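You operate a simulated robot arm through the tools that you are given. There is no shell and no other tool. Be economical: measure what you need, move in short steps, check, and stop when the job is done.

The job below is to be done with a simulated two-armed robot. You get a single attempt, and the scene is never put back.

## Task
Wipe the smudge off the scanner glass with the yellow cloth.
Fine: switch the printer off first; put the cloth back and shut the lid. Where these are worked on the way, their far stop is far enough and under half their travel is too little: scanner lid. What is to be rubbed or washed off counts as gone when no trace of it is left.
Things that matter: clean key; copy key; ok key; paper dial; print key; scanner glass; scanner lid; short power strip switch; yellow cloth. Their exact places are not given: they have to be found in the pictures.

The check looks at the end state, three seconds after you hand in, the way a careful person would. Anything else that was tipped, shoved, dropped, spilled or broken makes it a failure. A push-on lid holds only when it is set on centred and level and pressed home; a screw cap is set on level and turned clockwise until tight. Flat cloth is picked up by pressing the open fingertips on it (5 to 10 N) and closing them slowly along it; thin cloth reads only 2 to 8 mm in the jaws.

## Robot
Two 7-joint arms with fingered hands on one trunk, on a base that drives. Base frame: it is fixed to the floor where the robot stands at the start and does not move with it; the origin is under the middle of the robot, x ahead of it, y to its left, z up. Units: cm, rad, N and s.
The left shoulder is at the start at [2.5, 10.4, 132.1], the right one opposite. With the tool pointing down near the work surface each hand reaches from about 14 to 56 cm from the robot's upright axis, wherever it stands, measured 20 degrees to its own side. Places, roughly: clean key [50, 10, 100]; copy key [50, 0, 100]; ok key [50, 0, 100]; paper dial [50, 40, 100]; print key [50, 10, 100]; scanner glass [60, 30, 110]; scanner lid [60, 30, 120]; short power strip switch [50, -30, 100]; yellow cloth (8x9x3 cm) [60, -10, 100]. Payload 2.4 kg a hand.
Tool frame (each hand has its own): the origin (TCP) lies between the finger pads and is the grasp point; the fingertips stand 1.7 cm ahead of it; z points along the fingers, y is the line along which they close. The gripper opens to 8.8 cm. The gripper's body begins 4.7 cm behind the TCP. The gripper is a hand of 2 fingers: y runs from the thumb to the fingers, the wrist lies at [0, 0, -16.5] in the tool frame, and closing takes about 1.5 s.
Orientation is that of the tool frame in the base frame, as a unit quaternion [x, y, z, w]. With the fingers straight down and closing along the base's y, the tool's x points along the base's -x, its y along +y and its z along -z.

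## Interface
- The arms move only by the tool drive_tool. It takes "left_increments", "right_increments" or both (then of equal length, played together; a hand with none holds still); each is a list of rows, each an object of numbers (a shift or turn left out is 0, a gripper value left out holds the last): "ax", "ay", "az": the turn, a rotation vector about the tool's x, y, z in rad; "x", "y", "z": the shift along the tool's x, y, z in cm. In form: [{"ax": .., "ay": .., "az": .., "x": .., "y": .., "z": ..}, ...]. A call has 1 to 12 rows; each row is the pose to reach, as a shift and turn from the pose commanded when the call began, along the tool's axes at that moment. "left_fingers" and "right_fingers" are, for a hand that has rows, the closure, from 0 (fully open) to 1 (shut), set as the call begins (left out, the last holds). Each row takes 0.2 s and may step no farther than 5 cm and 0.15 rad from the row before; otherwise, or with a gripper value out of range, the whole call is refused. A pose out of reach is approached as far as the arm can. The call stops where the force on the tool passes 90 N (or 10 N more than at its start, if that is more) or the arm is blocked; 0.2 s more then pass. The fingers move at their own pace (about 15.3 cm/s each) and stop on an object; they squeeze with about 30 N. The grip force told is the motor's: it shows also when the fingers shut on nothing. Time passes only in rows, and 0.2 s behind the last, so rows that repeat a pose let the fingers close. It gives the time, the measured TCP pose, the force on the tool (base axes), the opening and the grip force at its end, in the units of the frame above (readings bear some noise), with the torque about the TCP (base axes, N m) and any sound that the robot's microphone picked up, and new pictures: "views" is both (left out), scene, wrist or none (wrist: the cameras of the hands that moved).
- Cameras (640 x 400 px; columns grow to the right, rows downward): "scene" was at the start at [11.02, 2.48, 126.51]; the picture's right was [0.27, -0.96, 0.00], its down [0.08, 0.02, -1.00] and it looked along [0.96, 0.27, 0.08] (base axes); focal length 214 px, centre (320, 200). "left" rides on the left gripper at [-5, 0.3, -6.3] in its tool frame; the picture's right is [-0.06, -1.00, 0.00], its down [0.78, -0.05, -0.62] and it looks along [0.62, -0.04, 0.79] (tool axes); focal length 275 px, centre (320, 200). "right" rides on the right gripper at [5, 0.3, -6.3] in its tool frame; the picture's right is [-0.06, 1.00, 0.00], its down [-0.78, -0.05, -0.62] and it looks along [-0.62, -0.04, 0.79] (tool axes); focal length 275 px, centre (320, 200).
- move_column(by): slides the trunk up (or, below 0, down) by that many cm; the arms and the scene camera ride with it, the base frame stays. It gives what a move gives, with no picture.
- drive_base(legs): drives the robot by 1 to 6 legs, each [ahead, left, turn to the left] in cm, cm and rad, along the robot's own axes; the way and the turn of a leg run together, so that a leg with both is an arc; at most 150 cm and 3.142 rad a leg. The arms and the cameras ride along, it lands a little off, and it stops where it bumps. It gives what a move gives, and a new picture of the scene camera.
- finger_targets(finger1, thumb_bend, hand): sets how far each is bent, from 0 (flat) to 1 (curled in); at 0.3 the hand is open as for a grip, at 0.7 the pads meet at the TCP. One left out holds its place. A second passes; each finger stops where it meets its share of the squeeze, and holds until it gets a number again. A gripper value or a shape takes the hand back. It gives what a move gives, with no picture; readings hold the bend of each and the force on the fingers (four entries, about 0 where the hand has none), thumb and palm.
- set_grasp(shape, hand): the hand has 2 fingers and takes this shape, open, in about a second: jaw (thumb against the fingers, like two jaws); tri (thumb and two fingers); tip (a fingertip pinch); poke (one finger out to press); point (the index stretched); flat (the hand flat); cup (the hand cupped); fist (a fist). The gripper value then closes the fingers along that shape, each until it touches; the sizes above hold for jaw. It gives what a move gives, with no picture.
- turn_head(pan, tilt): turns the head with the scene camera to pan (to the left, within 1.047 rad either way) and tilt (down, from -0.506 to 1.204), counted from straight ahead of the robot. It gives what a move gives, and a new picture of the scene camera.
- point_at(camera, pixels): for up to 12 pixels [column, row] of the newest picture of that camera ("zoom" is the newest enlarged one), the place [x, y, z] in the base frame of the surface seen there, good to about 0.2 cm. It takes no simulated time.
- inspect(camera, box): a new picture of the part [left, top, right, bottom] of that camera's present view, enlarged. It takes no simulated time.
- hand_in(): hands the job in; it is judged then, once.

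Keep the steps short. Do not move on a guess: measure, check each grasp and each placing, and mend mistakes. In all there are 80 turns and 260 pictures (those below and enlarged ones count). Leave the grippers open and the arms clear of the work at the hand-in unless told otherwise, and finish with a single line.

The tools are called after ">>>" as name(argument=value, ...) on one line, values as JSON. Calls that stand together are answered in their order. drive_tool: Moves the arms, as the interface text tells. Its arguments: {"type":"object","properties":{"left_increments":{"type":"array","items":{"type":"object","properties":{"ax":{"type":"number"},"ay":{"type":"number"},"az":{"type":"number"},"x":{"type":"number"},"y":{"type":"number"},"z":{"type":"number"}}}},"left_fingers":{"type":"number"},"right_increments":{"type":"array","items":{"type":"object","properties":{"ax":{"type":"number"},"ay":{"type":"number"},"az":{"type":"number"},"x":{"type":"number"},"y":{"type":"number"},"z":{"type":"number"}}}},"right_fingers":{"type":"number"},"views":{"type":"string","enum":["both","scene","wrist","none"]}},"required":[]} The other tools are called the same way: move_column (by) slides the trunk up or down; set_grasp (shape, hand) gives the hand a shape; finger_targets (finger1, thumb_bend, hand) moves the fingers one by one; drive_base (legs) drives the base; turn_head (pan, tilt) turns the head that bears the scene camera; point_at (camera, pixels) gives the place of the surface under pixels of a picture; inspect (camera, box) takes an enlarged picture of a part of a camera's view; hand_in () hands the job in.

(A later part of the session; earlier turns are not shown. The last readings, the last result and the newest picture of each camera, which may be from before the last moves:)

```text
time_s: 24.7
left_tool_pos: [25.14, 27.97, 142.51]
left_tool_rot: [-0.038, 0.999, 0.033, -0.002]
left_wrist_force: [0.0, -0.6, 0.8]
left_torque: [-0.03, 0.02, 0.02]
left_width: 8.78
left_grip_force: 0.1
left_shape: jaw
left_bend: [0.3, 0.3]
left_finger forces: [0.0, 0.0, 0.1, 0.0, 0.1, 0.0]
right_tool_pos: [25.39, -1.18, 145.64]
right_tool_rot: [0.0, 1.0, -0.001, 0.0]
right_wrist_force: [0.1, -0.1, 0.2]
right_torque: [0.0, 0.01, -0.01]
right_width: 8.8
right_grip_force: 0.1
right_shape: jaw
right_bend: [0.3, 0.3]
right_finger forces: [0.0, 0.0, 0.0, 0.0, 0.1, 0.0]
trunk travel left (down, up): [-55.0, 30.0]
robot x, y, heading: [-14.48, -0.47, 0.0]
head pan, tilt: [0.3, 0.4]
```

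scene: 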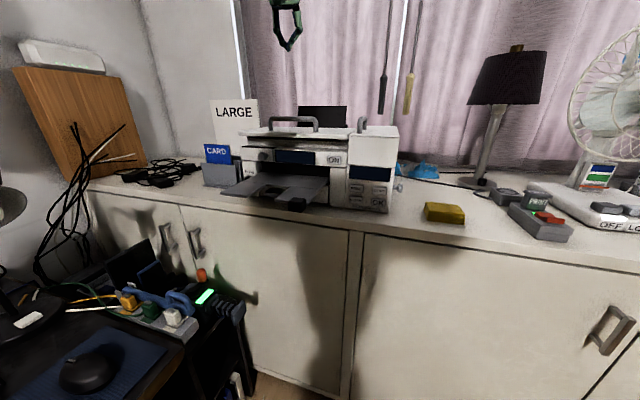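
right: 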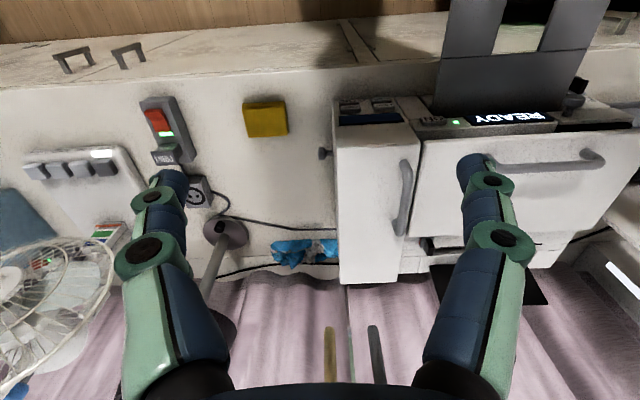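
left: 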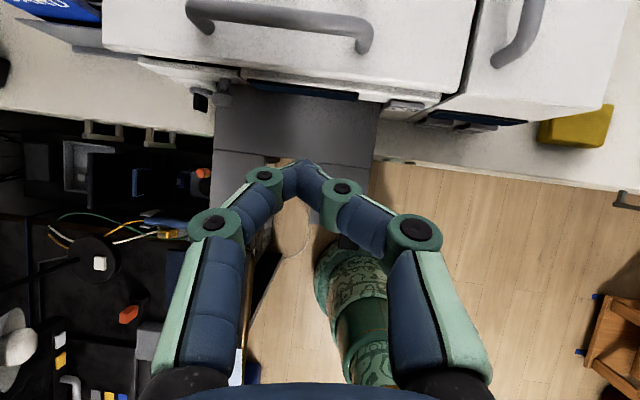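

Next I drive up to the counter: 34 cm ahead and 4 cm left.

>>> drive_base(legs=[[33, 4, 0]])

>>> turn_head(pan=-0.3, tilt=0.8)

```text
time_s: 26.9
left_tool_pos: [58.97, 31.68, 142.59]
left_tool_rot: [-0.036, 0.999, 0.032, -0.001]
left_wrist_force: [0.8, -0.5, 0.2]
left_torque: [-0.02, -0.02, 0.0]
left_width: 8.79
left_grip_force: 0.0
left_shape: jaw
left_bend: [0.3, 0.3]
left_finger forces: [0.0, 0.0, 0.1, 0.1, 0.0, 0.0]
right_tool_pos: [59.09, 2.42, 145.61]
right_tool_rot: [0.002, 1.0, 0.0, 0.0]
right_wrist_force: [0.0, 0.2, -0.3]
right_torque: [0.01, 0.0, 0.01]
right_width: 8.77
right_grip_force: 0.0
right_shape: jaw
right_bend: [0.3, 0.3]
right_finger forces: [0.0, 0.0, 0.0, 0.1, 0.0, 0.1]
trunk travel left (down, up): [-55.0, 30.0]
robot x, y, heading: [19.41, 3.93, -0.002]
head pan, tilt: [0.3, 0.4]
```

scene: 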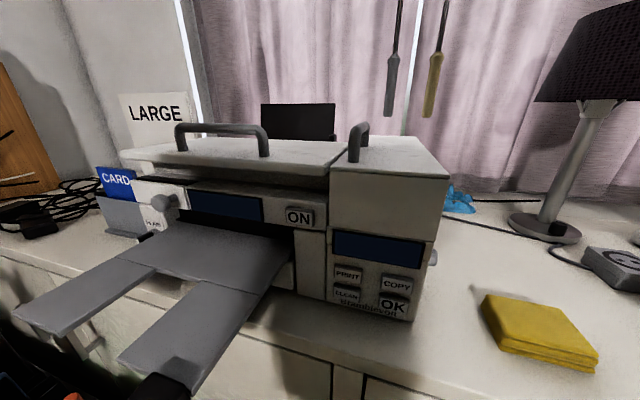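

```text
time_s: 27.9
left_tool_pos: [58.87, 31.62, 142.49]
left_tool_rot: [-0.036, 0.999, 0.033, 0.0]
left_wrist_force: [-0.2, 1.0, 0.2]
left_torque: [-0.01, 0.03, 0.0]
left_width: 8.8
left_grip_force: 0.0
left_shape: jaw
left_bend: [0.3, 0.3]
left_finger forces: [0.0, 0.0, 0.0, 0.0, 0.1, 0.1]
right_tool_pos: [59.04, 2.53, 145.59]
right_tool_rot: [0.002, 1.0, 0.001, 0.0]
right_wrist_force: [-0.7, -0.1, 0.6]
right_torque: [0.01, 0.03, -0.01]
right_width: 8.81
right_grip_force: 0.1
right_shape: jaw
right_bend: [0.3, 0.3]
right_finger forces: [0.0, 0.0, 0.1, 0.0, 0.0, 0.1]
trunk travel left (down, up): [-55.0, 30.0]
robot x, y, heading: [19.43, 3.65, -0.002]
head pan, tilt: [-0.3, 0.799]
```

scene: 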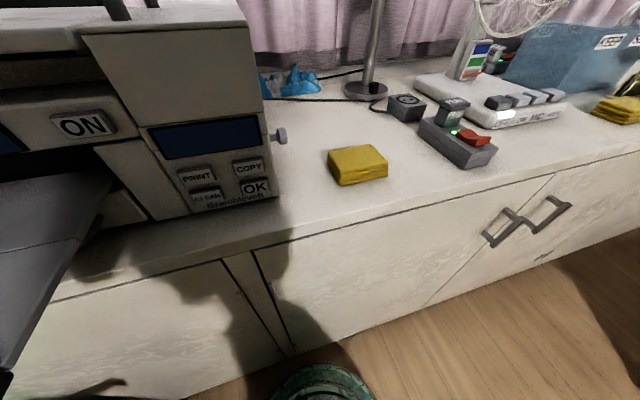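

>>> inspect(camera="scene", box=[310, 130, 410, 195])

>>> point_at(camera="scene", pixels=[[329, 155], [365, 147], [386, 162], [343, 172], [357, 158], [343, 184], [386, 176], [335, 160], [380, 162]])

```text
6.15 times, centred on (360, 162) of scene
```

zoom: 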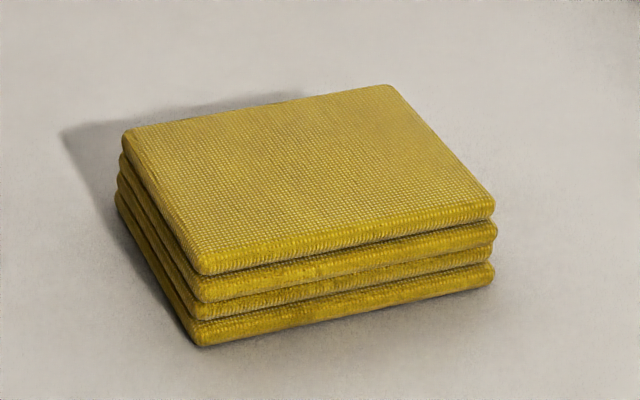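

```text
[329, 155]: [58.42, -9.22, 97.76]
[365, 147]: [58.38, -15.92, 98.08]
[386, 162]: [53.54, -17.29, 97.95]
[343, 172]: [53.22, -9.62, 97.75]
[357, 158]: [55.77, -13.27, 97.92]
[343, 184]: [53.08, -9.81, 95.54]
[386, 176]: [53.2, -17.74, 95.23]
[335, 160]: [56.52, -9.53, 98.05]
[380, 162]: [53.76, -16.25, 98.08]
```

I check where the lamp and printer side are relative to the descent onto the cloth.

>>> inspect(camera="right", box=[0, 0, 639, 399])

>>> point_at(camera="scene", pixels=[[365, 88], [376, 20], [278, 137], [265, 170], [345, 90], [365, 100]])

```text
1.00 times, centred on (320, 200) of right (not enlarged: the box is as wide or as high as the picture)
```

zoom: 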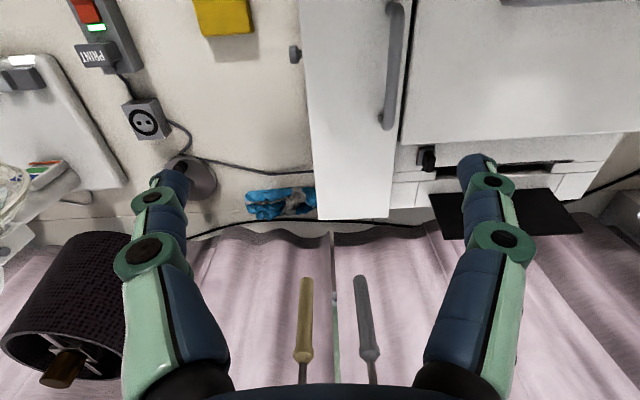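

```text
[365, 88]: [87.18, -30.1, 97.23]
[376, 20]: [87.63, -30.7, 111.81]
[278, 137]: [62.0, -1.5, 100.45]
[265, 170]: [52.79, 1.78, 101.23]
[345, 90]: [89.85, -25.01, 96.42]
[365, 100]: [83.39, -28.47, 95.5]
```

The way is clear. I turn the right hand a quarter turn (closing along x) and bring it over the cloth.

>>> drive_tool(right_increments=[{"az": 0.131, "x": 0.2, "y": -1.3, "z": 2.5}, {"az": 0.262, "x": 0.4, "y": -2.6, "z": 5}, {"az": 0.393, "x": 0.6, "y": -3.9, "z": 7.5}, {"az": 0.524, "x": 0.8, "y": -5.2, "z": 10}, {"az": 0.655, "x": 1, "y": -6.5, "z": 12.5}, {"az": 0.786, "x": 1.2, "y": -7.8, "z": 15}, {"az": 0.917, "x": 1.4, "y": -9.1, "z": 17.5}, {"az": 1.048, "x": 1.6, "y": -10.4, "z": 20}, {"az": 1.179, "x": 1.8, "y": -11.7, "z": 22.5}, {"az": 1.31, "x": 2, "y": -13, "z": 25}, {"az": 1.441, "x": 2.2, "y": -14.4, "z": 27.5}, {"az": 1.571, "x": 2.4, "y": -15.9, "z": 30}])

```text
time_s: 30.5
left_tool_pos: [58.85, 31.59, 142.49]
left_tool_rot: [-0.036, 0.999, 0.033, -0.001]
left_wrist_force: [-0.4, -0.1, 0.4]
left_torque: [-0.03, 0.03, -0.01]
left_width: 8.78
left_grip_force: 0.1
left_shape: jaw
left_bend: [0.3, 0.3]
left_finger forces: [0.0, 0.1, 0.0, 0.1, 0.0, 0.0]
right_tool_pos: [73.11, -19.99, 118.11]
right_tool_rot: [0.684, 0.73, 0.0, -0.001]
right_wrist_force: [-1.1, -0.2, 0.2]
right_torque: [-0.03, -0.05, 0.01]
right_width: 8.79
right_grip_force: 0.0
right_shape: jaw
right_bend: [0.3, 0.3]
right_finger forces: [0.0, 0.1, 0.0, 0.0, 0.0, 0.0]
right hand out of reach, approached as far as the arm can: row 7, 8, 9, 10, 11, 12
trunk travel left (down, up): [-55.0, 30.0]
robot x, y, heading: [19.5, 4.02, 0.0]
head pan, tilt: [-0.3, 0.799]
```

scene: 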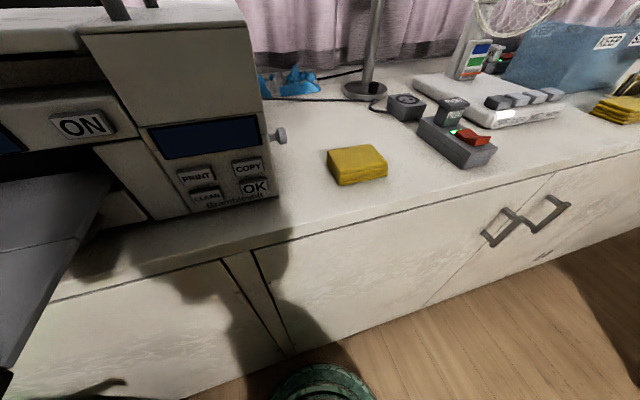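
right: 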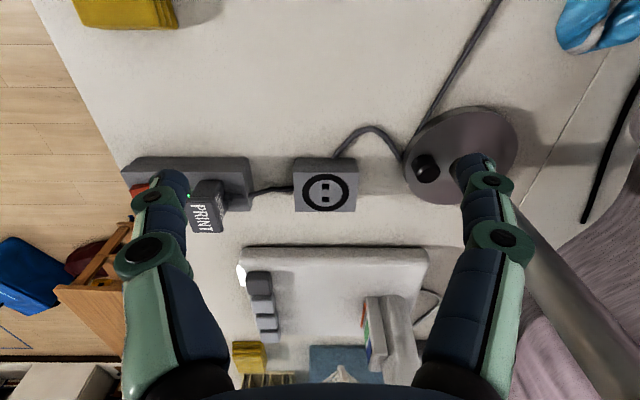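

The hand drifted off to (73, -20). I bring it back toward the cloth in the same orientation.

>>> drive_tool(right_increments=[{"x": 1.6, "y": -3.2, "z": 0}, {"x": 3.2, "y": -6.4, "z": 0}, {"x": 4.8, "y": -9.6, "z": 0}, {"x": 6.4, "y": -12.8, "z": 2}, {"x": 7.7, "y": -15.6, "z": 4}, {"x": 7.7, "y": -15.6, "z": 6}])

```text
time_s: 31.9
left_tool_pos: [58.92, 31.68, 142.44]
left_tool_rot: [-0.036, 0.999, 0.033, -0.001]
left_wrist_force: [-0.2, -1.2, -0.1]
left_torque: [-0.01, 0.0, 0.03]
left_width: 8.76
left_grip_force: 0.0
left_shape: jaw
left_bend: [0.3, 0.3]
left_finger forces: [0.0, 0.0, 0.0, 0.0, 0.1, 0.1]
right_tool_pos: [73.59, -16.81, 114.92]
right_tool_rot: [0.683, 0.731, 0.0, -0.001]
right_wrist_force: [0.0, 0.1, 0.2]
right_torque: [-0.01, 0.0, 0.03]
right_width: 8.81
right_grip_force: 0.2
right_shape: jaw
right_bend: [0.3, 0.3]
right_finger forces: [0.0, 0.0, 0.0, 0.0, 0.0, 0.0]
right hand out of reach, approached as far as the arm can: row 1, 2, 3, 4, 5, 6
trunk travel left (down, up): [-55.0, 30.0]
robot x, y, heading: [19.48, 3.79, -0.005]
head pan, tilt: [-0.3, 0.799]
```

scene: 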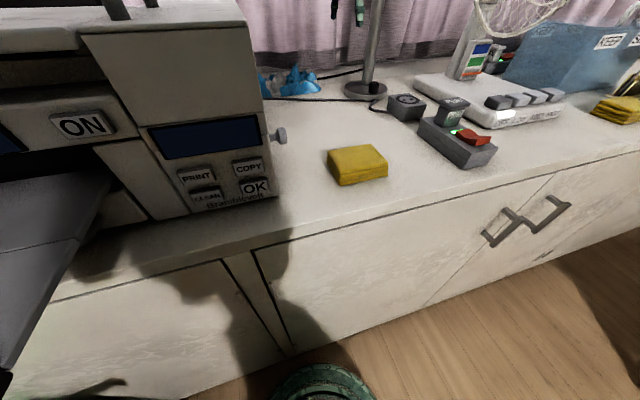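
right: 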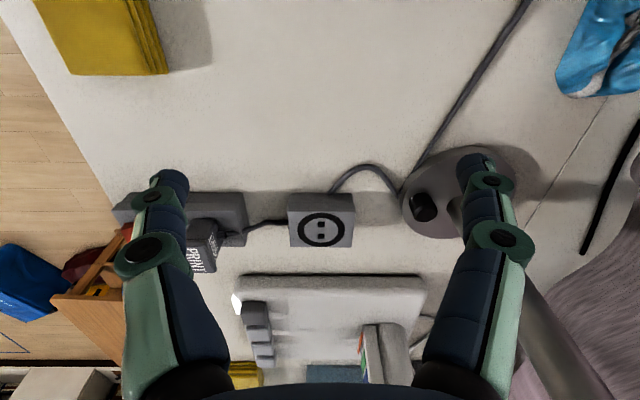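

This orientation is at a joint limit near the robot. I raise and turn it back, then will try the other way round.

>>> drive_tool(right_increments=[{"az": -0.13, "z": -3}, {"az": -0.26, "z": -6}, {"az": -0.39, "z": -9}, {"az": -0.52, "z": -12, "y": -2}, {"az": -0.65, "z": -15, "y": -4}, {"az": -0.78, "z": -17, "y": -6, "x": 1}, {"az": -0.91, "z": -19, "y": -8, "x": 2}, {"az": -1.04, "z": -20, "y": -10, "x": 3}, {"az": -1.17, "z": -20, "y": -12, "x": 4}, {"az": -1.3, "z": -20, "y": -14, "x": 5}, {"az": -1.43, "z": -20, "y": -16, "x": 6}, {"az": -1.5, "z": -20, "y": -17, "x": 6}], views="none")

>>> drive_tool(right_increments=[{"az": -0.13}, {"az": -0.26}, {"az": -0.39}, {"az": -0.52}, {"az": -0.65}, {"az": -0.78}, {"az": -0.91}, {"az": -1.04}, {"az": -1.17}, {"az": -1.3}, {"az": -1.43}, {"az": -1.55}], views="wrist")

```text
time_s: 34.5
left_tool_pos: [59.04, 31.84, 142.49]
left_tool_rot: [-0.036, 0.999, 0.033, -0.001]
left_wrist_force: [-0.3, -0.2, -0.3]
left_torque: [-0.03, -0.02, 0.01]
left_width: 8.8
left_grip_force: 0.2
left_shape: jaw
left_bend: [0.3, 0.3]
left_finger forces: [0.0, 0.0, 0.0, 0.0, 0.0, 0.1]
right_tool_pos: [67.87, -6.7, 139.13]
right_tool_rot: [0.049, 0.999, -0.003, 0.004]
right_wrist_force: [0.5, -0.1, -0.6]
right_torque: [-0.04, 0.02, 0.01]
right_width: 8.8
right_grip_force: 0.1
right_shape: jaw
right_bend: [0.3, 0.3]
right_finger forces: [0.0, 0.1, 0.0, 0.0, 0.0, 0.0]
right hand out of reach, approached as far as the arm can: row 4, 5, 6, 7, 8, 9, 10, 11, 12
trunk travel left (down, up): [-55.0, 30.0]
robot x, y, heading: [18.85, 3.67, -0.001]
head pan, tilt: [-0.3, 0.799]
```

```text
time_s: 37.1
left_tool_pos: [59.06, 31.7, 142.49]
left_tool_rot: [-0.036, 0.999, 0.034, -0.001]
left_wrist_force: [0.1, 0.4, 0.2]
left_torque: [0.02, 0.02, -0.02]
left_width: 8.8
left_grip_force: 0.0
left_shape: jaw
left_bend: [0.3, 0.3]
left_finger forces: [0.0, 0.0, 0.0, 0.0, 0.0, 0.1]
right_tool_pos: [67.89, -6.7, 138.82]
right_tool_rot: [-0.665, 0.747, -0.004, -0.001]
right_wrist_force: [-0.1, 0.1, -0.4]
right_torque: [0.02, 0.02, 0.03]
right_width: 8.8
right_grip_force: 0.0
right_shape: jaw
right_bend: [0.3, 0.3]
right_finger forces: [0.0, 0.1, 0.0, 0.0, 0.1, 0.0]
trunk travel left (down, up): [-55.0, 30.0]
robot x, y, heading: [19.22, 4.01, -0.003]
head pan, tilt: [-0.3, 0.799]
```

right: 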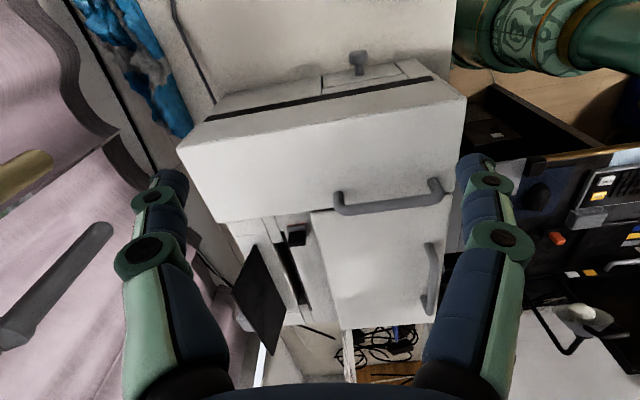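

This turn works. I move over the cloth at about z=108.

>>> drive_tool(right_increments=[{"az": -0.06, "x": 2, "y": 2.6, "z": 2}, {"az": -0.115, "x": 4, "y": 5.2, "z": 4}, {"az": -0.115, "x": 6, "y": 7.8, "z": 7}, {"az": -0.115, "x": 7.8, "y": 10.4, "z": 11}, {"az": -0.115, "x": 7.8, "y": 10.4, "z": 15.5}, {"az": -0.115, "x": 7.8, "y": 10.4, "z": 20}, {"az": -0.115, "x": 7.8, "y": 10.4, "z": 24}, {"az": -0.115, "x": 7.8, "y": 10.4, "z": 28}, {"az": -0.115, "x": 7.8, "y": 10.4, "z": 30}])

```text
refused: row 4 steps farther than a row can; nothing moved
```

>>> drive_tool(right_increments=[{"az": -0.06, "x": 2, "y": 2.6, "z": 2}, {"az": -0.115, "x": 4, "y": 5.2, "z": 4}, {"az": -0.115, "x": 6, "y": 7.8, "z": 7}, {"az": -0.115, "x": 7.8, "y": 10.4, "z": 10}, {"az": -0.115, "x": 7.8, "y": 10.4, "z": 14}, {"az": -0.115, "x": 7.8, "y": 10.4, "z": 18}, {"az": -0.115, "x": 7.8, "y": 10.4, "z": 22}, {"az": -0.115, "x": 7.8, "y": 10.4, "z": 26}, {"az": -0.115, "x": 7.8, "y": 10.4, "z": 30}])

```text
time_s: 39.1
left_tool_pos: [59.04, 31.73, 142.36]
left_tool_rot: [-0.035, 0.999, 0.032, -0.002]
left_wrist_force: [0.4, 0.3, 1.0]
left_torque: [-0.06, -0.02, 0.0]
left_width: 8.79
left_grip_force: 0.1
left_shape: jaw
left_bend: [0.3, 0.3]
left_finger forces: [0.0, 0.0, 0.1, 0.0, 0.0, 0.0]
right_tool_pos: [56.87, -13.32, 108.9]
right_tool_rot: [-0.705, 0.709, -0.005, 0.0]
right_wrist_force: [-0.2, 0.2, 0.0]
right_torque: [0.0, -0.02, 0.02]
right_width: 8.77
right_grip_force: 0.0
right_shape: jaw
right_bend: [0.3, 0.3]
right_finger forces: [0.0, 0.1, 0.0, 0.0, 0.1, 0.1]
right hand out of reach, approached as far as the arm can: row 1
trunk travel left (down, up): [-55.0, 30.0]
robot x, y, heading: [19.06, 3.64, -0.0]
head pan, tilt: [-0.3, 0.799]
```

scene: 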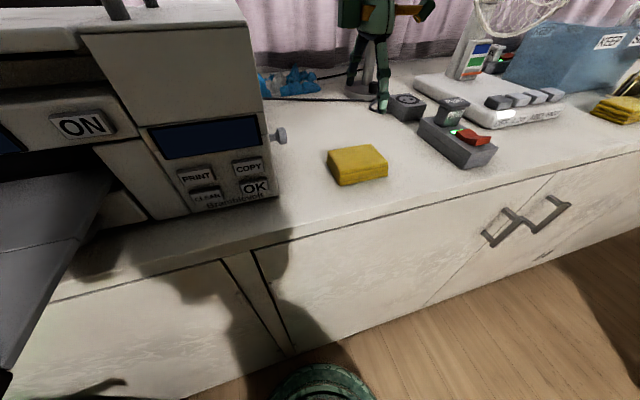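
right: 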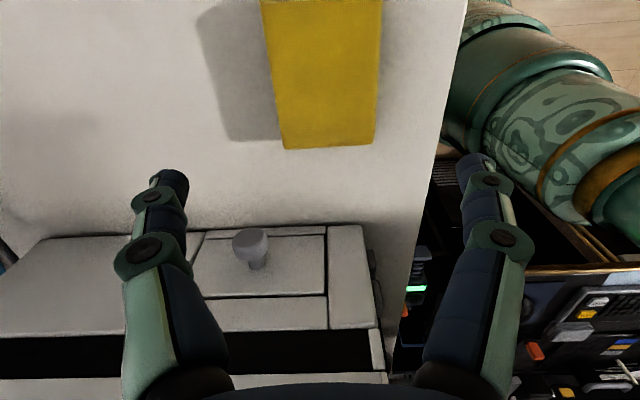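

>>> point_at(camera="right", pixels=[[287, 147], [374, 142], [268, 20], [378, 20], [325, 80], [282, 140], [262, 5]])

```text
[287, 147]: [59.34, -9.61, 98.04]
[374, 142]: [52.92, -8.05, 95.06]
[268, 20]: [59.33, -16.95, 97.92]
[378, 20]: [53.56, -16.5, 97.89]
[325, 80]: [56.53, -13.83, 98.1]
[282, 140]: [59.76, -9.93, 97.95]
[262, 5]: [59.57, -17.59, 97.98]
```

Cloth spans x 53.3–59.8, y −17.6…−9.3, z 95–98. I descend astride it, tips stopping ~1 cm above the counter, then close.

>>> drive_tool(right_increments=[{"y": 0.35, "z": 4}, {"y": 0.35, "z": 8}, {"y": 0.35, "z": 10}, {"y": 0.35, "z": 11.2}, {"y": 0.35, "z": 11.2}], views="scene")

>>> drive_tool(right_increments=[{}, {}, {}, {}, {}, {}, {}, {}, {}], right_fingers=1)

```text
time_s: 40.3
left_tool_pos: [59.07, 31.76, 142.58]
left_tool_rot: [-0.036, 0.999, 0.032, 0.0]
left_wrist_force: [0.7, -0.3, -0.2]
left_torque: [0.0, -0.02, -0.02]
left_width: 8.81
left_grip_force: 0.0
left_shape: jaw
left_bend: [0.3, 0.3]
left_finger forces: [0.0, 0.0, 0.0, 0.1, 0.0, 0.1]
right_tool_pos: [56.57, -13.25, 97.62]
right_tool_rot: [-0.706, 0.708, -0.003, 0.0]
right_wrist_force: [-0.4, -0.1, -0.9]
right_torque: [0.0, 0.0, 0.0]
right_width: 8.79
right_grip_force: 0.0
right_shape: jaw
right_bend: [0.3, 0.3]
right_finger forces: [0.0, 0.0, 0.0, 0.1, 0.1, 0.0]
trunk travel left (down, up): [-55.0, 30.0]
robot x, y, heading: [18.92, 4.04, -0.001]
head pan, tilt: [-0.3, 0.799]
```

scene: 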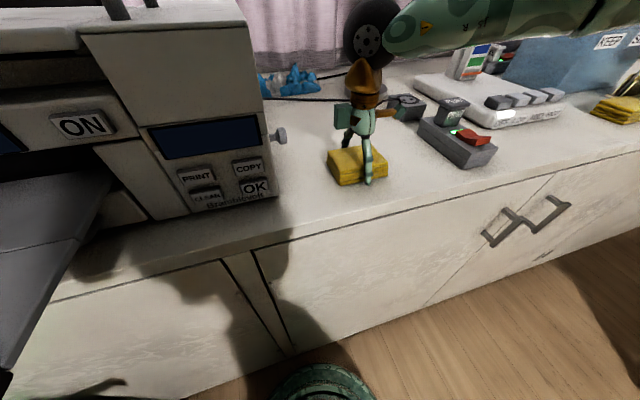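

```text
time_s: 42.3
left_tool_pos: [58.91, 31.66, 142.48]
left_tool_rot: [-0.036, 0.999, 0.034, 0.0]
left_wrist_force: [0.6, -0.3, -0.4]
left_torque: [-0.01, 0.0, -0.01]
left_width: 8.8
left_grip_force: 0.0
left_shape: jaw
left_bend: [0.3, 0.3]
left_finger forces: [0.0, 0.1, 0.1, 0.0, 0.0, 0.0]
right_tool_pos: [56.66, -13.34, 97.56]
right_tool_rot: [-0.706, 0.708, -0.004, 0.0]
right_wrist_force: [-0.4, 0.2, -0.4]
right_torque: [-0.01, 0.0, 0.01]
right_width: 6.62
right_grip_force: 30.3
right_shape: jaw
right_bend: [0.68, 0.56]
right_finger forces: [25.8, 0.0, 0.1, 0.0, 25.8, 0.1]
trunk travel left (down, up): [-55.0, 30.0]
robot x, y, heading: [19.41, 3.8, -0.005]
head pan, tilt: [-0.3, 0.799]
```

scene: 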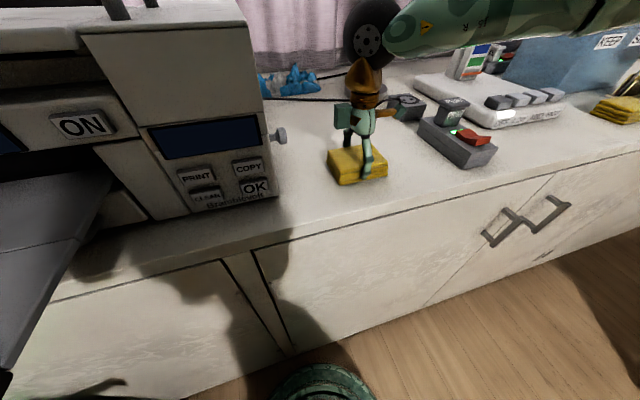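
right: 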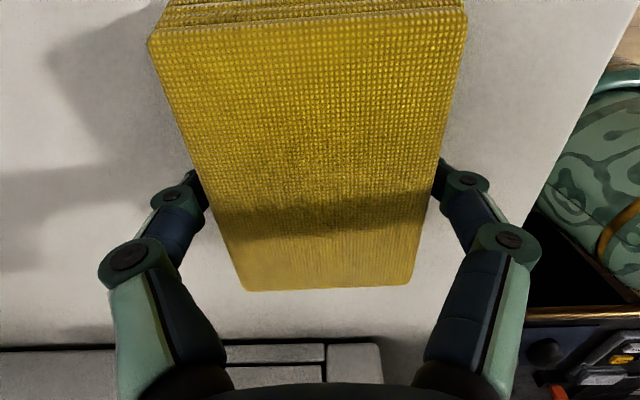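

The cloth is held firmly, 6.6 cm wide in the jaws. I lift it straight up.

>>> drive_tool(right_increments=[{"z": -2}, {"z": -6}, {"z": -10}, {"z": -14}, {"z": -18}, {"z": -22}, {"z": -26}])

>>> turn_head(pan=-0.4, tilt=0.3)

```text
time_s: 43.9
left_tool_pos: [58.96, 31.73, 142.45]
left_tool_rot: [-0.036, 0.999, 0.033, 0.0]
left_wrist_force: [0.4, 0.0, 0.3]
left_torque: [0.02, 0.01, 0.01]
left_width: 8.8
left_grip_force: 0.1
left_shape: jaw
left_bend: [0.3, 0.3]
left_finger forces: [0.1, 0.1, 0.0, 0.0, 0.1, 0.0]
right_tool_pos: [56.33, -13.39, 123.57]
right_tool_rot: [-0.706, 0.709, -0.004, -0.001]
right_wrist_force: [1.0, -0.1, -0.8]
right_torque: [-0.02, -0.01, 0.01]
right_width: 6.57
right_grip_force: 30.3
right_shape: jaw
right_bend: [0.68, 0.56]
right_finger forces: [25.9, 0.0, 0.0, 0.1, 26.0, 0.0]
trunk travel left (down, up): [-55.0, 30.0]
robot x, y, heading: [19.09, 4.12, -0.005]
head pan, tilt: [-0.3, 0.799]
```

scene: 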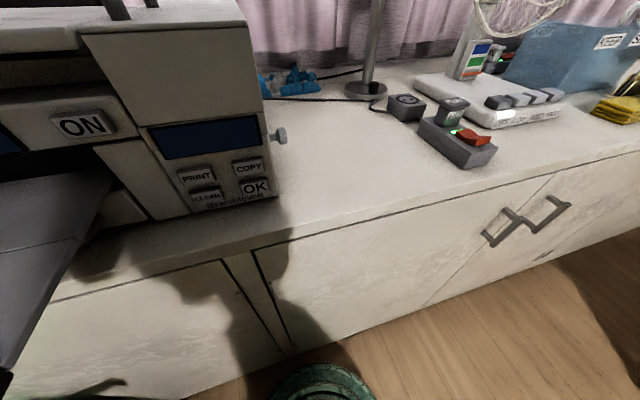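
right: 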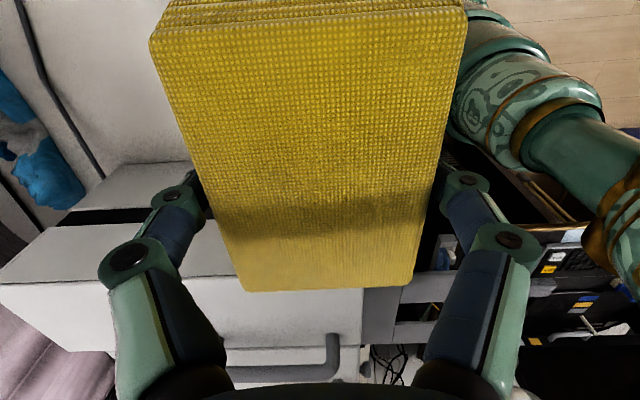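

```text
time_s: 44.8
left_tool_pos: [58.94, 31.73, 142.45]
left_tool_rot: [-0.035, 0.999, 0.033, 0.0]
left_wrist_force: [-1.1, 0.5, 1.0]
left_torque: [0.01, 0.02, -0.01]
left_width: 8.8
left_grip_force: 0.0
left_shape: jaw
left_bend: [0.3, 0.3]
left_finger forces: [0.1, 0.0, 0.1, 0.0, 0.0, 0.0]
right_tool_pos: [56.47, -13.21, 123.54]
right_tool_rot: [-0.706, 0.709, -0.004, 0.0]
right_wrist_force: [0.3, 0.4, 0.1]
right_torque: [-0.01, -0.01, -0.03]
right_width: 6.6
right_grip_force: 29.9
right_shape: jaw
right_bend: [0.68, 0.56]
right_finger forces: [25.9, 0.0, 0.1, 0.0, 25.9, 0.0]
trunk travel left (down, up): [-55.0, 30.0]
robot x, y, heading: [19.18, 4.04, -0.002]
head pan, tilt: [-0.4, 0.3]
```

scene: 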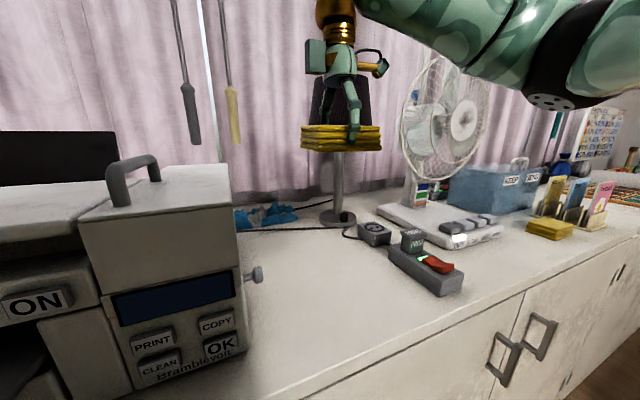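

The cloth is up and clear. Next I look at the lid and measure its handle.

>>> turn_head(pan=0.45, tilt=0.5)

>>> inspect(camera="scene", box=[100, 60, 500, 310])

```text
time_s: 46.0
left_tool_pos: [59.01, 31.68, 142.43]
left_tool_rot: [-0.036, 0.999, 0.033, 0.0]
left_wrist_force: [0.2, 0.0, 0.7]
left_torque: [0.03, 0.01, 0.0]
left_width: 8.77
left_grip_force: 0.1
left_shape: jaw
left_bend: [0.3, 0.3]
left_finger forces: [0.1, 0.1, 0.1, 0.1, 0.0, 0.0]
right_tool_pos: [56.38, -13.33, 123.51]
right_tool_rot: [-0.706, 0.708, -0.004, 0.0]
right_wrist_force: [1.0, -0.6, 0.2]
right_torque: [-0.03, 0.0, 0.04]
right_width: 6.58
right_grip_force: 30.2
right_shape: jaw
right_bend: [0.68, 0.56]
right_finger forces: [25.9, 0.0, 0.0, 0.1, 25.9, 0.1]
trunk travel left (down, up): [-55.0, 30.0]
robot x, y, heading: [18.98, 3.84, -0.003]
head pan, tilt: [0.45, 0.499]
```

scene: 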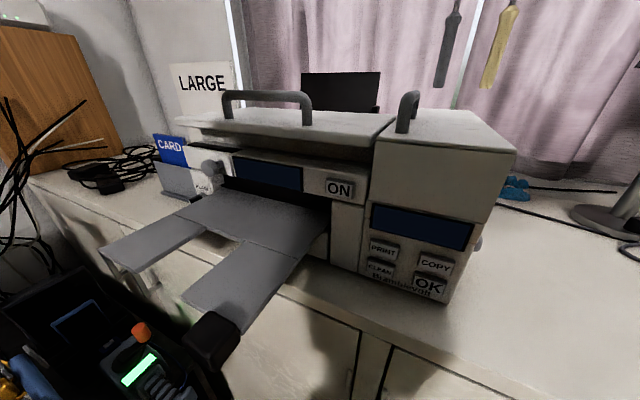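

```text
1.60 times, centred on (300, 185) of scene
```

zoom: 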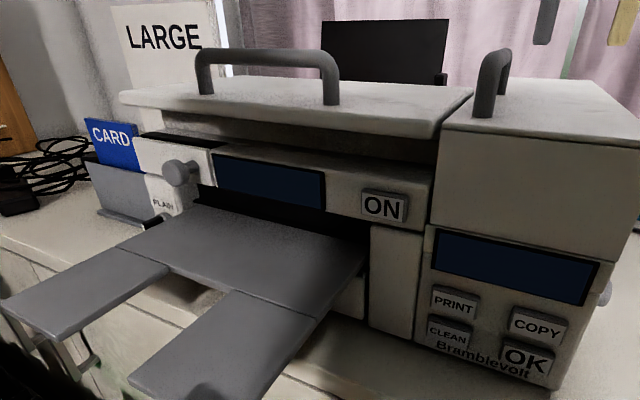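

>>> point_at(camera="scene", pixels=[[265, 92], [265, 96], [240, 92], [290, 94], [306, 120], [228, 115], [265, 115], [300, 130], [230, 122], [370, 112], [340, 135], [340, 80]])

>>> drive_tool(left_increments=[{"az": 0.13, "z": -0.5}, {"az": 0.26, "z": -0.5}, {"az": 0.39, "z": -0.5}, {"az": 0.52}, {"az": 0.65}, {"az": 0.78}, {"az": 0.91}, {"az": 1.04}, {"az": 1.17}, {"az": 1.3}, {"az": 1.43}, {"az": 1.55}], views="wrist")

```text
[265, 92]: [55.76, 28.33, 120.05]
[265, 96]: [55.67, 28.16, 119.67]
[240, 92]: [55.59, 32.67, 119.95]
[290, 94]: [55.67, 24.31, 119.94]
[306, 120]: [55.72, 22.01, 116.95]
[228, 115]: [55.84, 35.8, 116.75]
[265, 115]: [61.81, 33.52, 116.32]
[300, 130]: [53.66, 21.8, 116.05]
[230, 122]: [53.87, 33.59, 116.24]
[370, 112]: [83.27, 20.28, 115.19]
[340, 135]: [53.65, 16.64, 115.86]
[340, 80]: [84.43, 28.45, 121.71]
```

```text
time_s: 48.6
left_tool_pos: [58.94, 31.68, 142.46]
left_tool_rot: [0.674, 0.738, 0.023, -0.024]
left_wrist_force: [0.9, 0.5, -0.7]
left_torque: [0.02, -0.02, -0.03]
left_width: 8.79
left_grip_force: 0.1
left_shape: jaw
left_bend: [0.3, 0.3]
left_finger forces: [0.1, 0.1, 0.0, 0.0, 0.0, 0.1]
right_tool_pos: [56.45, -13.26, 123.55]
right_tool_rot: [-0.706, 0.708, -0.004, 0.0]
right_wrist_force: [-0.1, -0.1, 0.3]
right_torque: [-0.02, -0.02, -0.01]
right_width: 6.59
right_grip_force: 29.6
right_shape: jaw
right_bend: [0.68, 0.56]
right_finger forces: [25.9, 0.0, 0.0, 0.1, 25.9, 0.1]
trunk travel left (down, up): [-55.0, 30.0]
robot x, y, heading: [19.26, 3.88, -0.002]
head pan, tilt: [0.45, 0.499]
```

left: 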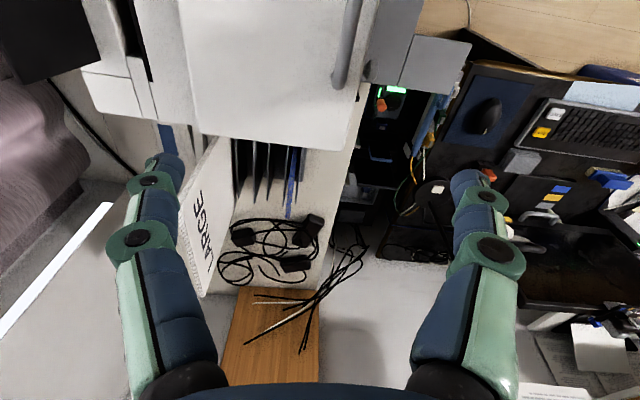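

Handle bar: centre about (56.3, 29, 119.5), lid top 116.2. I lower the left hand astride above it.

>>> drive_tool(left_increments=[{"az": 0.045, "x": -1.5, "y": -1.4, "z": 3}, {"az": 0.09, "x": -3, "y": -2.87, "z": 6}, {"az": 0.09, "x": -3.5, "y": -2.87, "z": 10}, {"az": 0.09, "x": -3.6, "y": -2.87, "z": 14}, {"az": 0.09, "x": -3.6, "y": -2.87, "z": 17}, {"az": 0.09, "x": -3.6, "y": -2.87, "z": 17}])

```text
time_s: 50.0
left_tool_pos: [56.15, 28.89, 125.39]
left_tool_rot: [0.706, 0.708, 0.023, -0.025]
left_wrist_force: [-0.7, 0.0, 0.3]
left_torque: [0.02, -0.05, 0.01]
left_width: 8.83
left_grip_force: 0.0
left_shape: jaw
left_bend: [0.3, 0.3]
left_finger forces: [0.0, 0.1, 0.0, 0.0, 0.1, 0.0]
right_tool_pos: [56.48, -13.32, 123.5]
right_tool_rot: [-0.706, 0.708, -0.004, 0.001]
right_wrist_force: [-0.1, 0.4, -0.7]
right_torque: [-0.03, -0.01, 0.0]
right_width: 6.57
right_grip_force: 30.4
right_shape: jaw
right_bend: [0.68, 0.56]
right_finger forces: [25.9, 0.0, 0.0, 0.0, 25.9, 0.0]
trunk travel left (down, up): [-55.0, 30.0]
robot x, y, heading: [19.08, 3.85, -0.003]
head pan, tilt: [0.45, 0.499]
```

scene: 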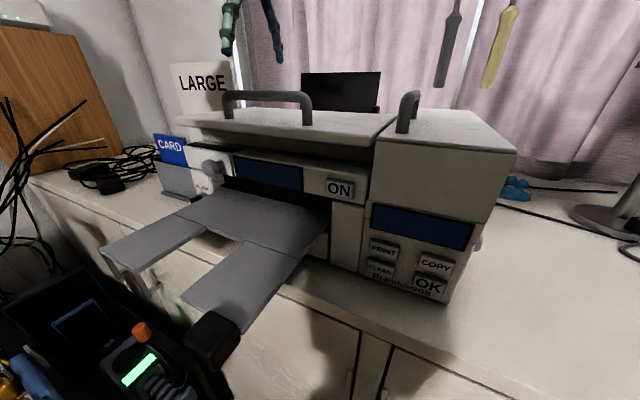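
left: 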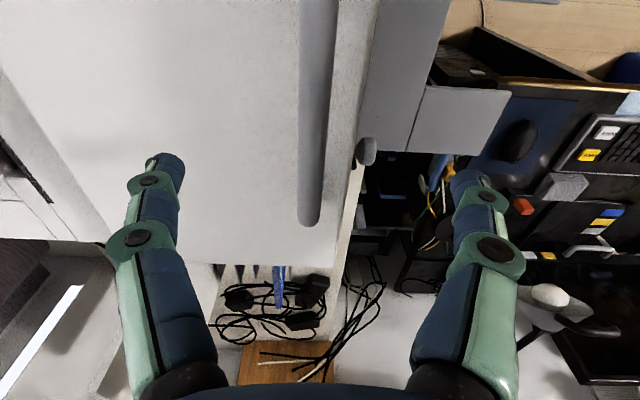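

Aligned over the bar. I descend 6 cm and close on it.

>>> drive_tool(left_increments=[{"y": 0.1, "z": 3}, {"y": 0.1, "z": 5}, {"y": 0.1, "z": 6}, {"y": 0.1, "z": 6}], views="none")

>>> drive_tool(left_increments=[{}, {}, {}, {}, {}, {}, {}, {}, {}], left_fingers=1)

```text
time_s: 51.0
left_tool_pos: [56.34, 29.37, 119.36]
left_tool_rot: [0.706, 0.707, 0.022, -0.024]
left_wrist_force: [-0.3, 1.2, 0.1]
left_torque: [0.01, -0.02, 0.0]
left_width: 8.8
left_grip_force: 0.1
left_shape: jaw
left_bend: [0.3, 0.3]
left_finger forces: [0.1, 0.1, 0.1, 0.1, 0.0, 0.0]
right_tool_pos: [56.33, -13.29, 123.65]
right_tool_rot: [-0.706, 0.708, -0.005, 0.0]
right_wrist_force: [0.1, 1.3, -0.9]
right_torque: [0.0, 0.01, -0.01]
right_width: 6.61
right_grip_force: 30.1
right_shape: jaw
right_bend: [0.68, 0.56]
right_finger forces: [26.0, 0.0, 0.0, 0.0, 25.9, 0.0]
trunk travel left (down, up): [-55.0, 30.0]
robot x, y, heading: [19.1, 3.53, -0.004]
head pan, tilt: [0.45, 0.499]
```

```text
time_s: 53.0
left_tool_pos: [56.28, 29.4, 119.32]
left_tool_rot: [0.706, 0.708, 0.022, -0.025]
left_wrist_force: [0.5, -0.2, -2.3]
left_torque: [0.0, 0.04, -0.01]
left_width: 0.0
left_grip_force: 30.1
left_shape: jaw
left_bend: [0.7, 0.64]
left_finger forces: [0.1, 0.0, 0.0, 0.0, 1.1, 0.1]
right_tool_pos: [56.42, -13.42, 123.44]
right_tool_rot: [-0.706, 0.708, -0.003, 0.0]
right_wrist_force: [-0.2, -0.3, -0.1]
right_torque: [-0.02, 0.03, 0.03]
right_width: 6.6
right_grip_force: 30.0
right_shape: jaw
right_bend: [0.68, 0.56]
right_finger forces: [25.8, 0.1, 0.1, 0.1, 26.0, 0.0]
trunk travel left (down, up): [-55.0, 30.0]
robot x, y, heading: [19.23, 3.74, -0.005]
head pan, tilt: [0.45, 0.499]
```

scene: 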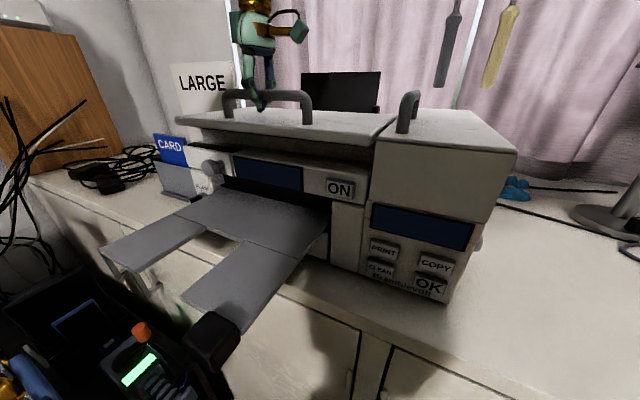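
left: 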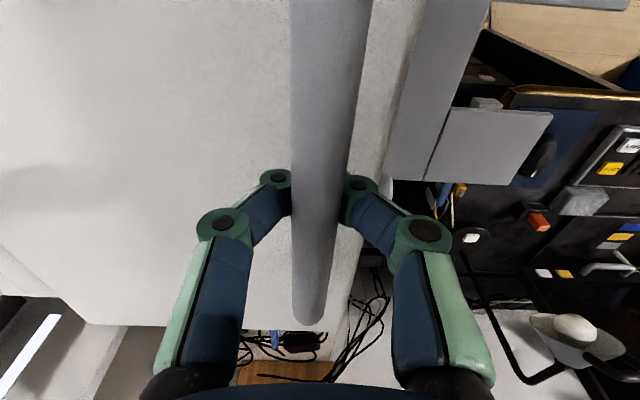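

The tips have closed beneath the bar, so the handle is hooked. I lift along the hinge arc, first to about 40°.

>>> drive_tool(left_increments=[{"y": 0.3, "z": -1.3}, {"y": 1.0, "z": -2.6}, {"y": 1.7, "z": -3.8}, {"y": 2.5, "z": -5.0}, {"y": 3.4, "z": -6.1}, {"y": 4.3, "z": -7.15}, {"y": 5.4, "z": -8.1}, {"y": 6.5, "z": -8.9}])

```text
time_s: 54.8
left_tool_pos: [63.01, 28.66, 128.16]
left_tool_rot: [0.706, 0.707, 0.023, -0.025]
left_wrist_force: [-1.2, 0.6, -0.8]
left_torque: [0.03, 0.02, -0.02]
left_width: 0.0
left_grip_force: 30.3
left_shape: jaw
left_bend: [0.7, 0.65]
left_finger forces: [0.0, 0.1, 0.1, 0.0, 1.2, 0.0]
right_tool_pos: [56.36, -13.27, 123.45]
right_tool_rot: [-0.706, 0.709, -0.004, 0.001]
right_wrist_force: [0.6, 0.3, -0.8]
right_torque: [-0.02, -0.02, 0.0]
right_width: 6.57
right_grip_force: 30.0
right_shape: jaw
right_bend: [0.68, 0.56]
right_finger forces: [25.8, 0.0, 0.0, 0.0, 25.9, 0.0]
trunk travel left (down, up): [-55.0, 30.0]
robot x, y, heading: [19.23, 3.76, -0.001]
head pan, tilt: [0.45, 0.499]
```

scene: 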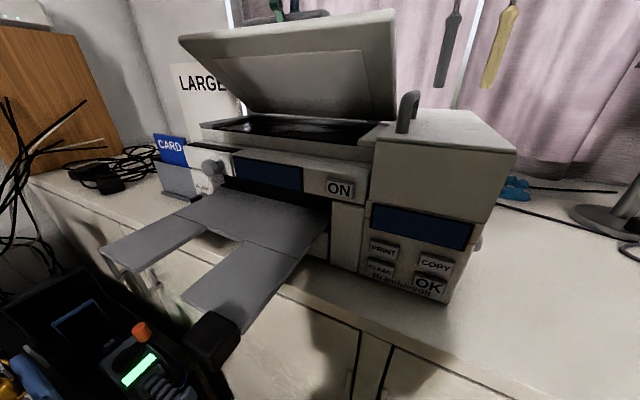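
left: 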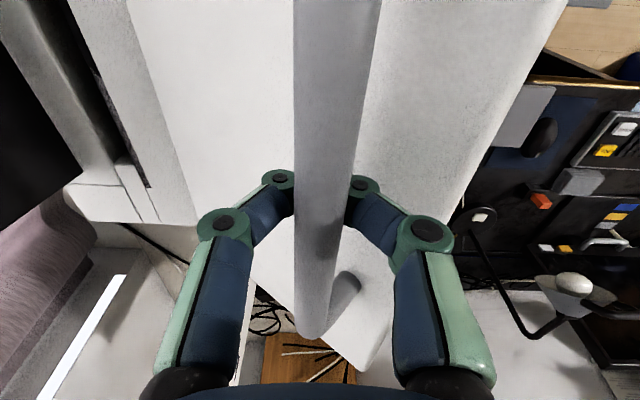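

The lid rises easily. I go on along the arc to about 75°.

>>> drive_tool(left_increments=[{"y": 1.2, "z": -0.7}, {"y": 2.5, "z": -1.4}, {"y": 3.8, "z": -1.9}, {"y": 5.1, "z": -2.3}, {"y": 6.5, "z": -2.5}, {"y": 7.9, "z": -2.7}, {"y": 9.3, "z": -2.7}])

```text
time_s: 56.4
left_tool_pos: [70.56, 28.58, 130.86]
left_tool_rot: [0.706, 0.707, 0.024, -0.024]
left_wrist_force: [-0.4, -0.2, -1.3]
left_torque: [0.02, -0.01, 0.01]
left_width: 0.0
left_grip_force: 29.9
left_shape: jaw
left_bend: [0.7, 0.65]
left_finger forces: [0.0, 0.0, 0.0, 0.0, 1.0, 0.0]
left hand out of reach, approached as far as the arm can: row 7
right_tool_pos: [56.4, -13.16, 123.43]
right_tool_rot: [-0.706, 0.708, -0.004, 0.0]
right_wrist_force: [0.2, -0.2, 0.0]
right_torque: [-0.01, 0.01, 0.02]
right_width: 6.59
right_grip_force: 30.0
right_shape: jaw
right_bend: [0.68, 0.56]
right_finger forces: [25.9, 0.1, 0.0, 0.0, 25.9, 0.0]
trunk travel left (down, up): [-55.0, 30.0]
robot x, y, heading: [19.17, 3.82, -0.005]
head pan, tilt: [0.45, 0.499]
```

scene: 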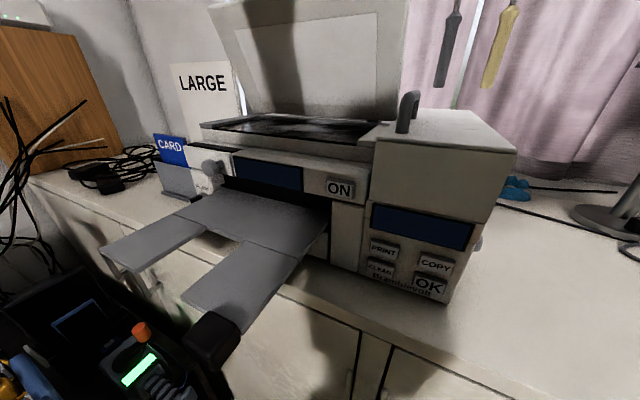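
left: 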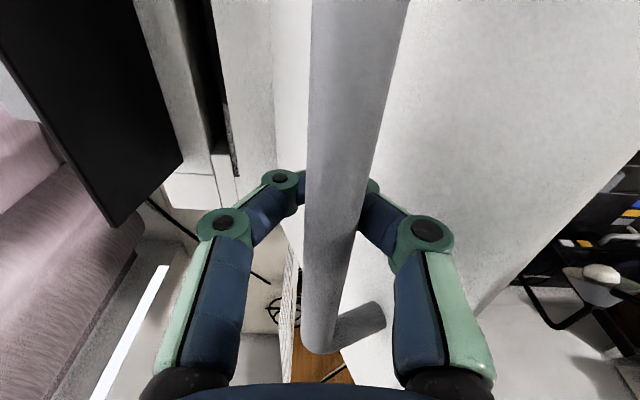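

The lid is near 68°. To learn whether it stays up by itself, I open the fingers a little, still caging the bar.

>>> drive_tool(left_increments=[{}, {}, {}, {}, {}], left_fingers=0.65)

>>> inspect(camera="scene", box=[190, 100, 400, 160])

```text
time_s: 57.6
left_tool_pos: [70.64, 28.48, 130.9]
left_tool_rot: [0.705, 0.708, 0.024, -0.025]
left_wrist_force: [0.1, 0.4, -1.2]
left_torque: [-0.02, 0.06, -0.01]
left_width: 3.05
left_grip_force: 0.1
left_shape: jaw
left_bend: [0.74, 0.7]
left_finger forces: [0.1, 0.0, 0.0, 0.1, 0.0, 0.1]
right_tool_pos: [56.46, -13.31, 123.58]
right_tool_rot: [-0.706, 0.709, -0.003, 0.0]
right_wrist_force: [-0.2, -0.6, -0.5]
right_torque: [-0.01, -0.04, 0.02]
right_width: 6.59
right_grip_force: 30.4
right_shape: jaw
right_bend: [0.68, 0.56]
right_finger forces: [25.9, 0.0, 0.0, 0.0, 25.9, 0.1]
trunk travel left (down, up): [-55.0, 30.0]
robot x, y, heading: [19.62, 4.15, -0.003]
head pan, tilt: [0.45, 0.499]
```

scene: 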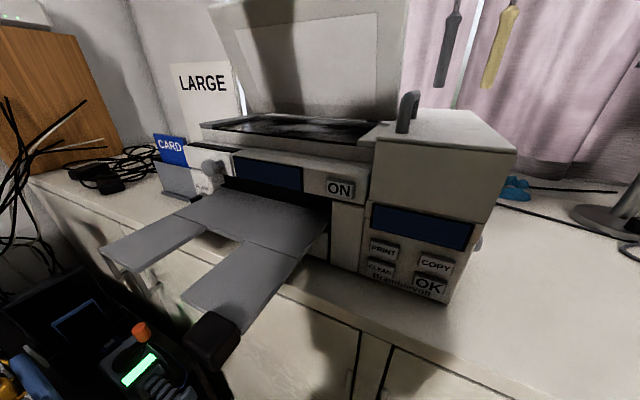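
left: 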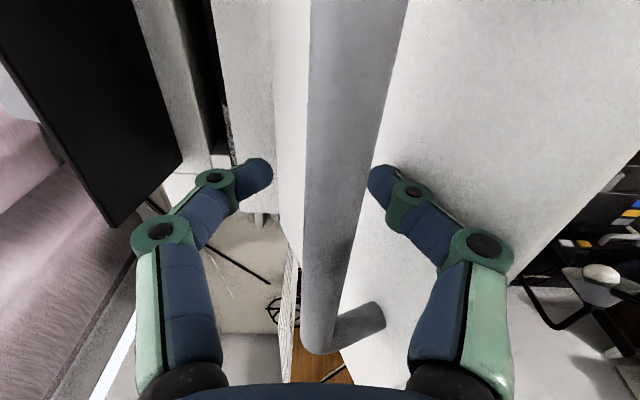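

```text
3.05 times, centred on (295, 130) of scene
```

zoom: 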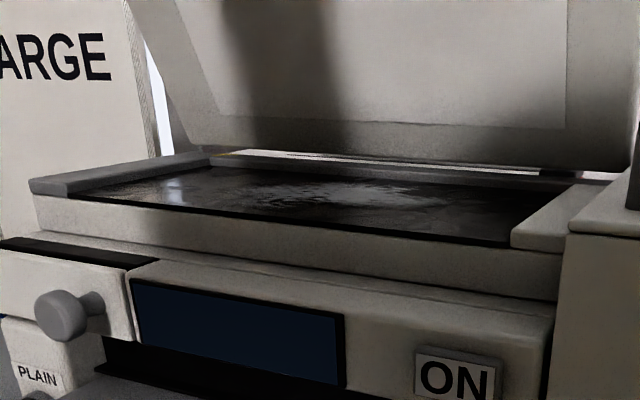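

The lid stays up on its own; the smudge is visible mid-glass. I lift the left hand out of the handle straight up, then back.

>>> drive_tool(left_increments=[{"z": -2.5}, {"z": -5}, {"z": -8}, {"z": -11}, {"z": -12, "y": -4}, {"z": -12, "y": -8.5}, {"z": -12, "y": -13}, {"z": -12, "y": -17}], views="scene")

```text
time_s: 59.4
left_tool_pos: [53.76, 27.43, 142.75]
left_tool_rot: [0.705, 0.708, 0.023, -0.025]
left_wrist_force: [-0.1, 0.5, -1.3]
left_torque: [0.03, 0.02, 0.02]
left_width: 3.06
left_grip_force: 0.1
left_shape: jaw
left_bend: [0.74, 0.7]
left_finger forces: [0.0, 0.0, 0.0, 0.0, 0.0, 0.0]
left hand out of reach, approached as far as the arm can: row 1, 2, 3, 4, 5
right_tool_pos: [56.32, -13.2, 123.53]
right_tool_rot: [-0.705, 0.709, -0.005, 0.001]
right_wrist_force: [0.7, -0.4, -0.8]
right_torque: [0.02, -0.02, -0.03]
right_width: 6.59
right_grip_force: 29.7
right_shape: jaw
right_bend: [0.68, 0.56]
right_finger forces: [26.0, 0.0, 0.0, 0.0, 25.9, 0.0]
trunk travel left (down, up): [-55.0, 30.0]
robot x, y, heading: [18.81, 4.06, -0.002]
head pan, tilt: [0.45, 0.499]
```

scene: 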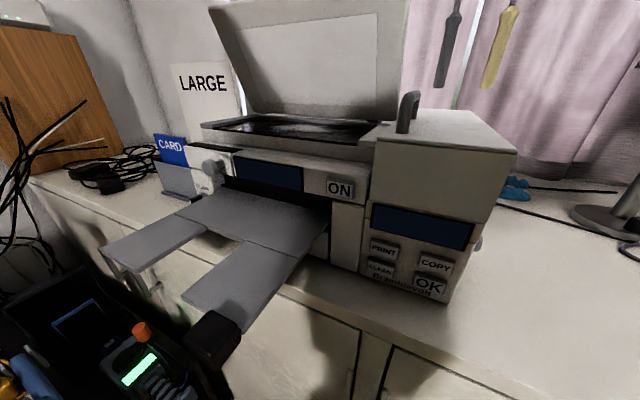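

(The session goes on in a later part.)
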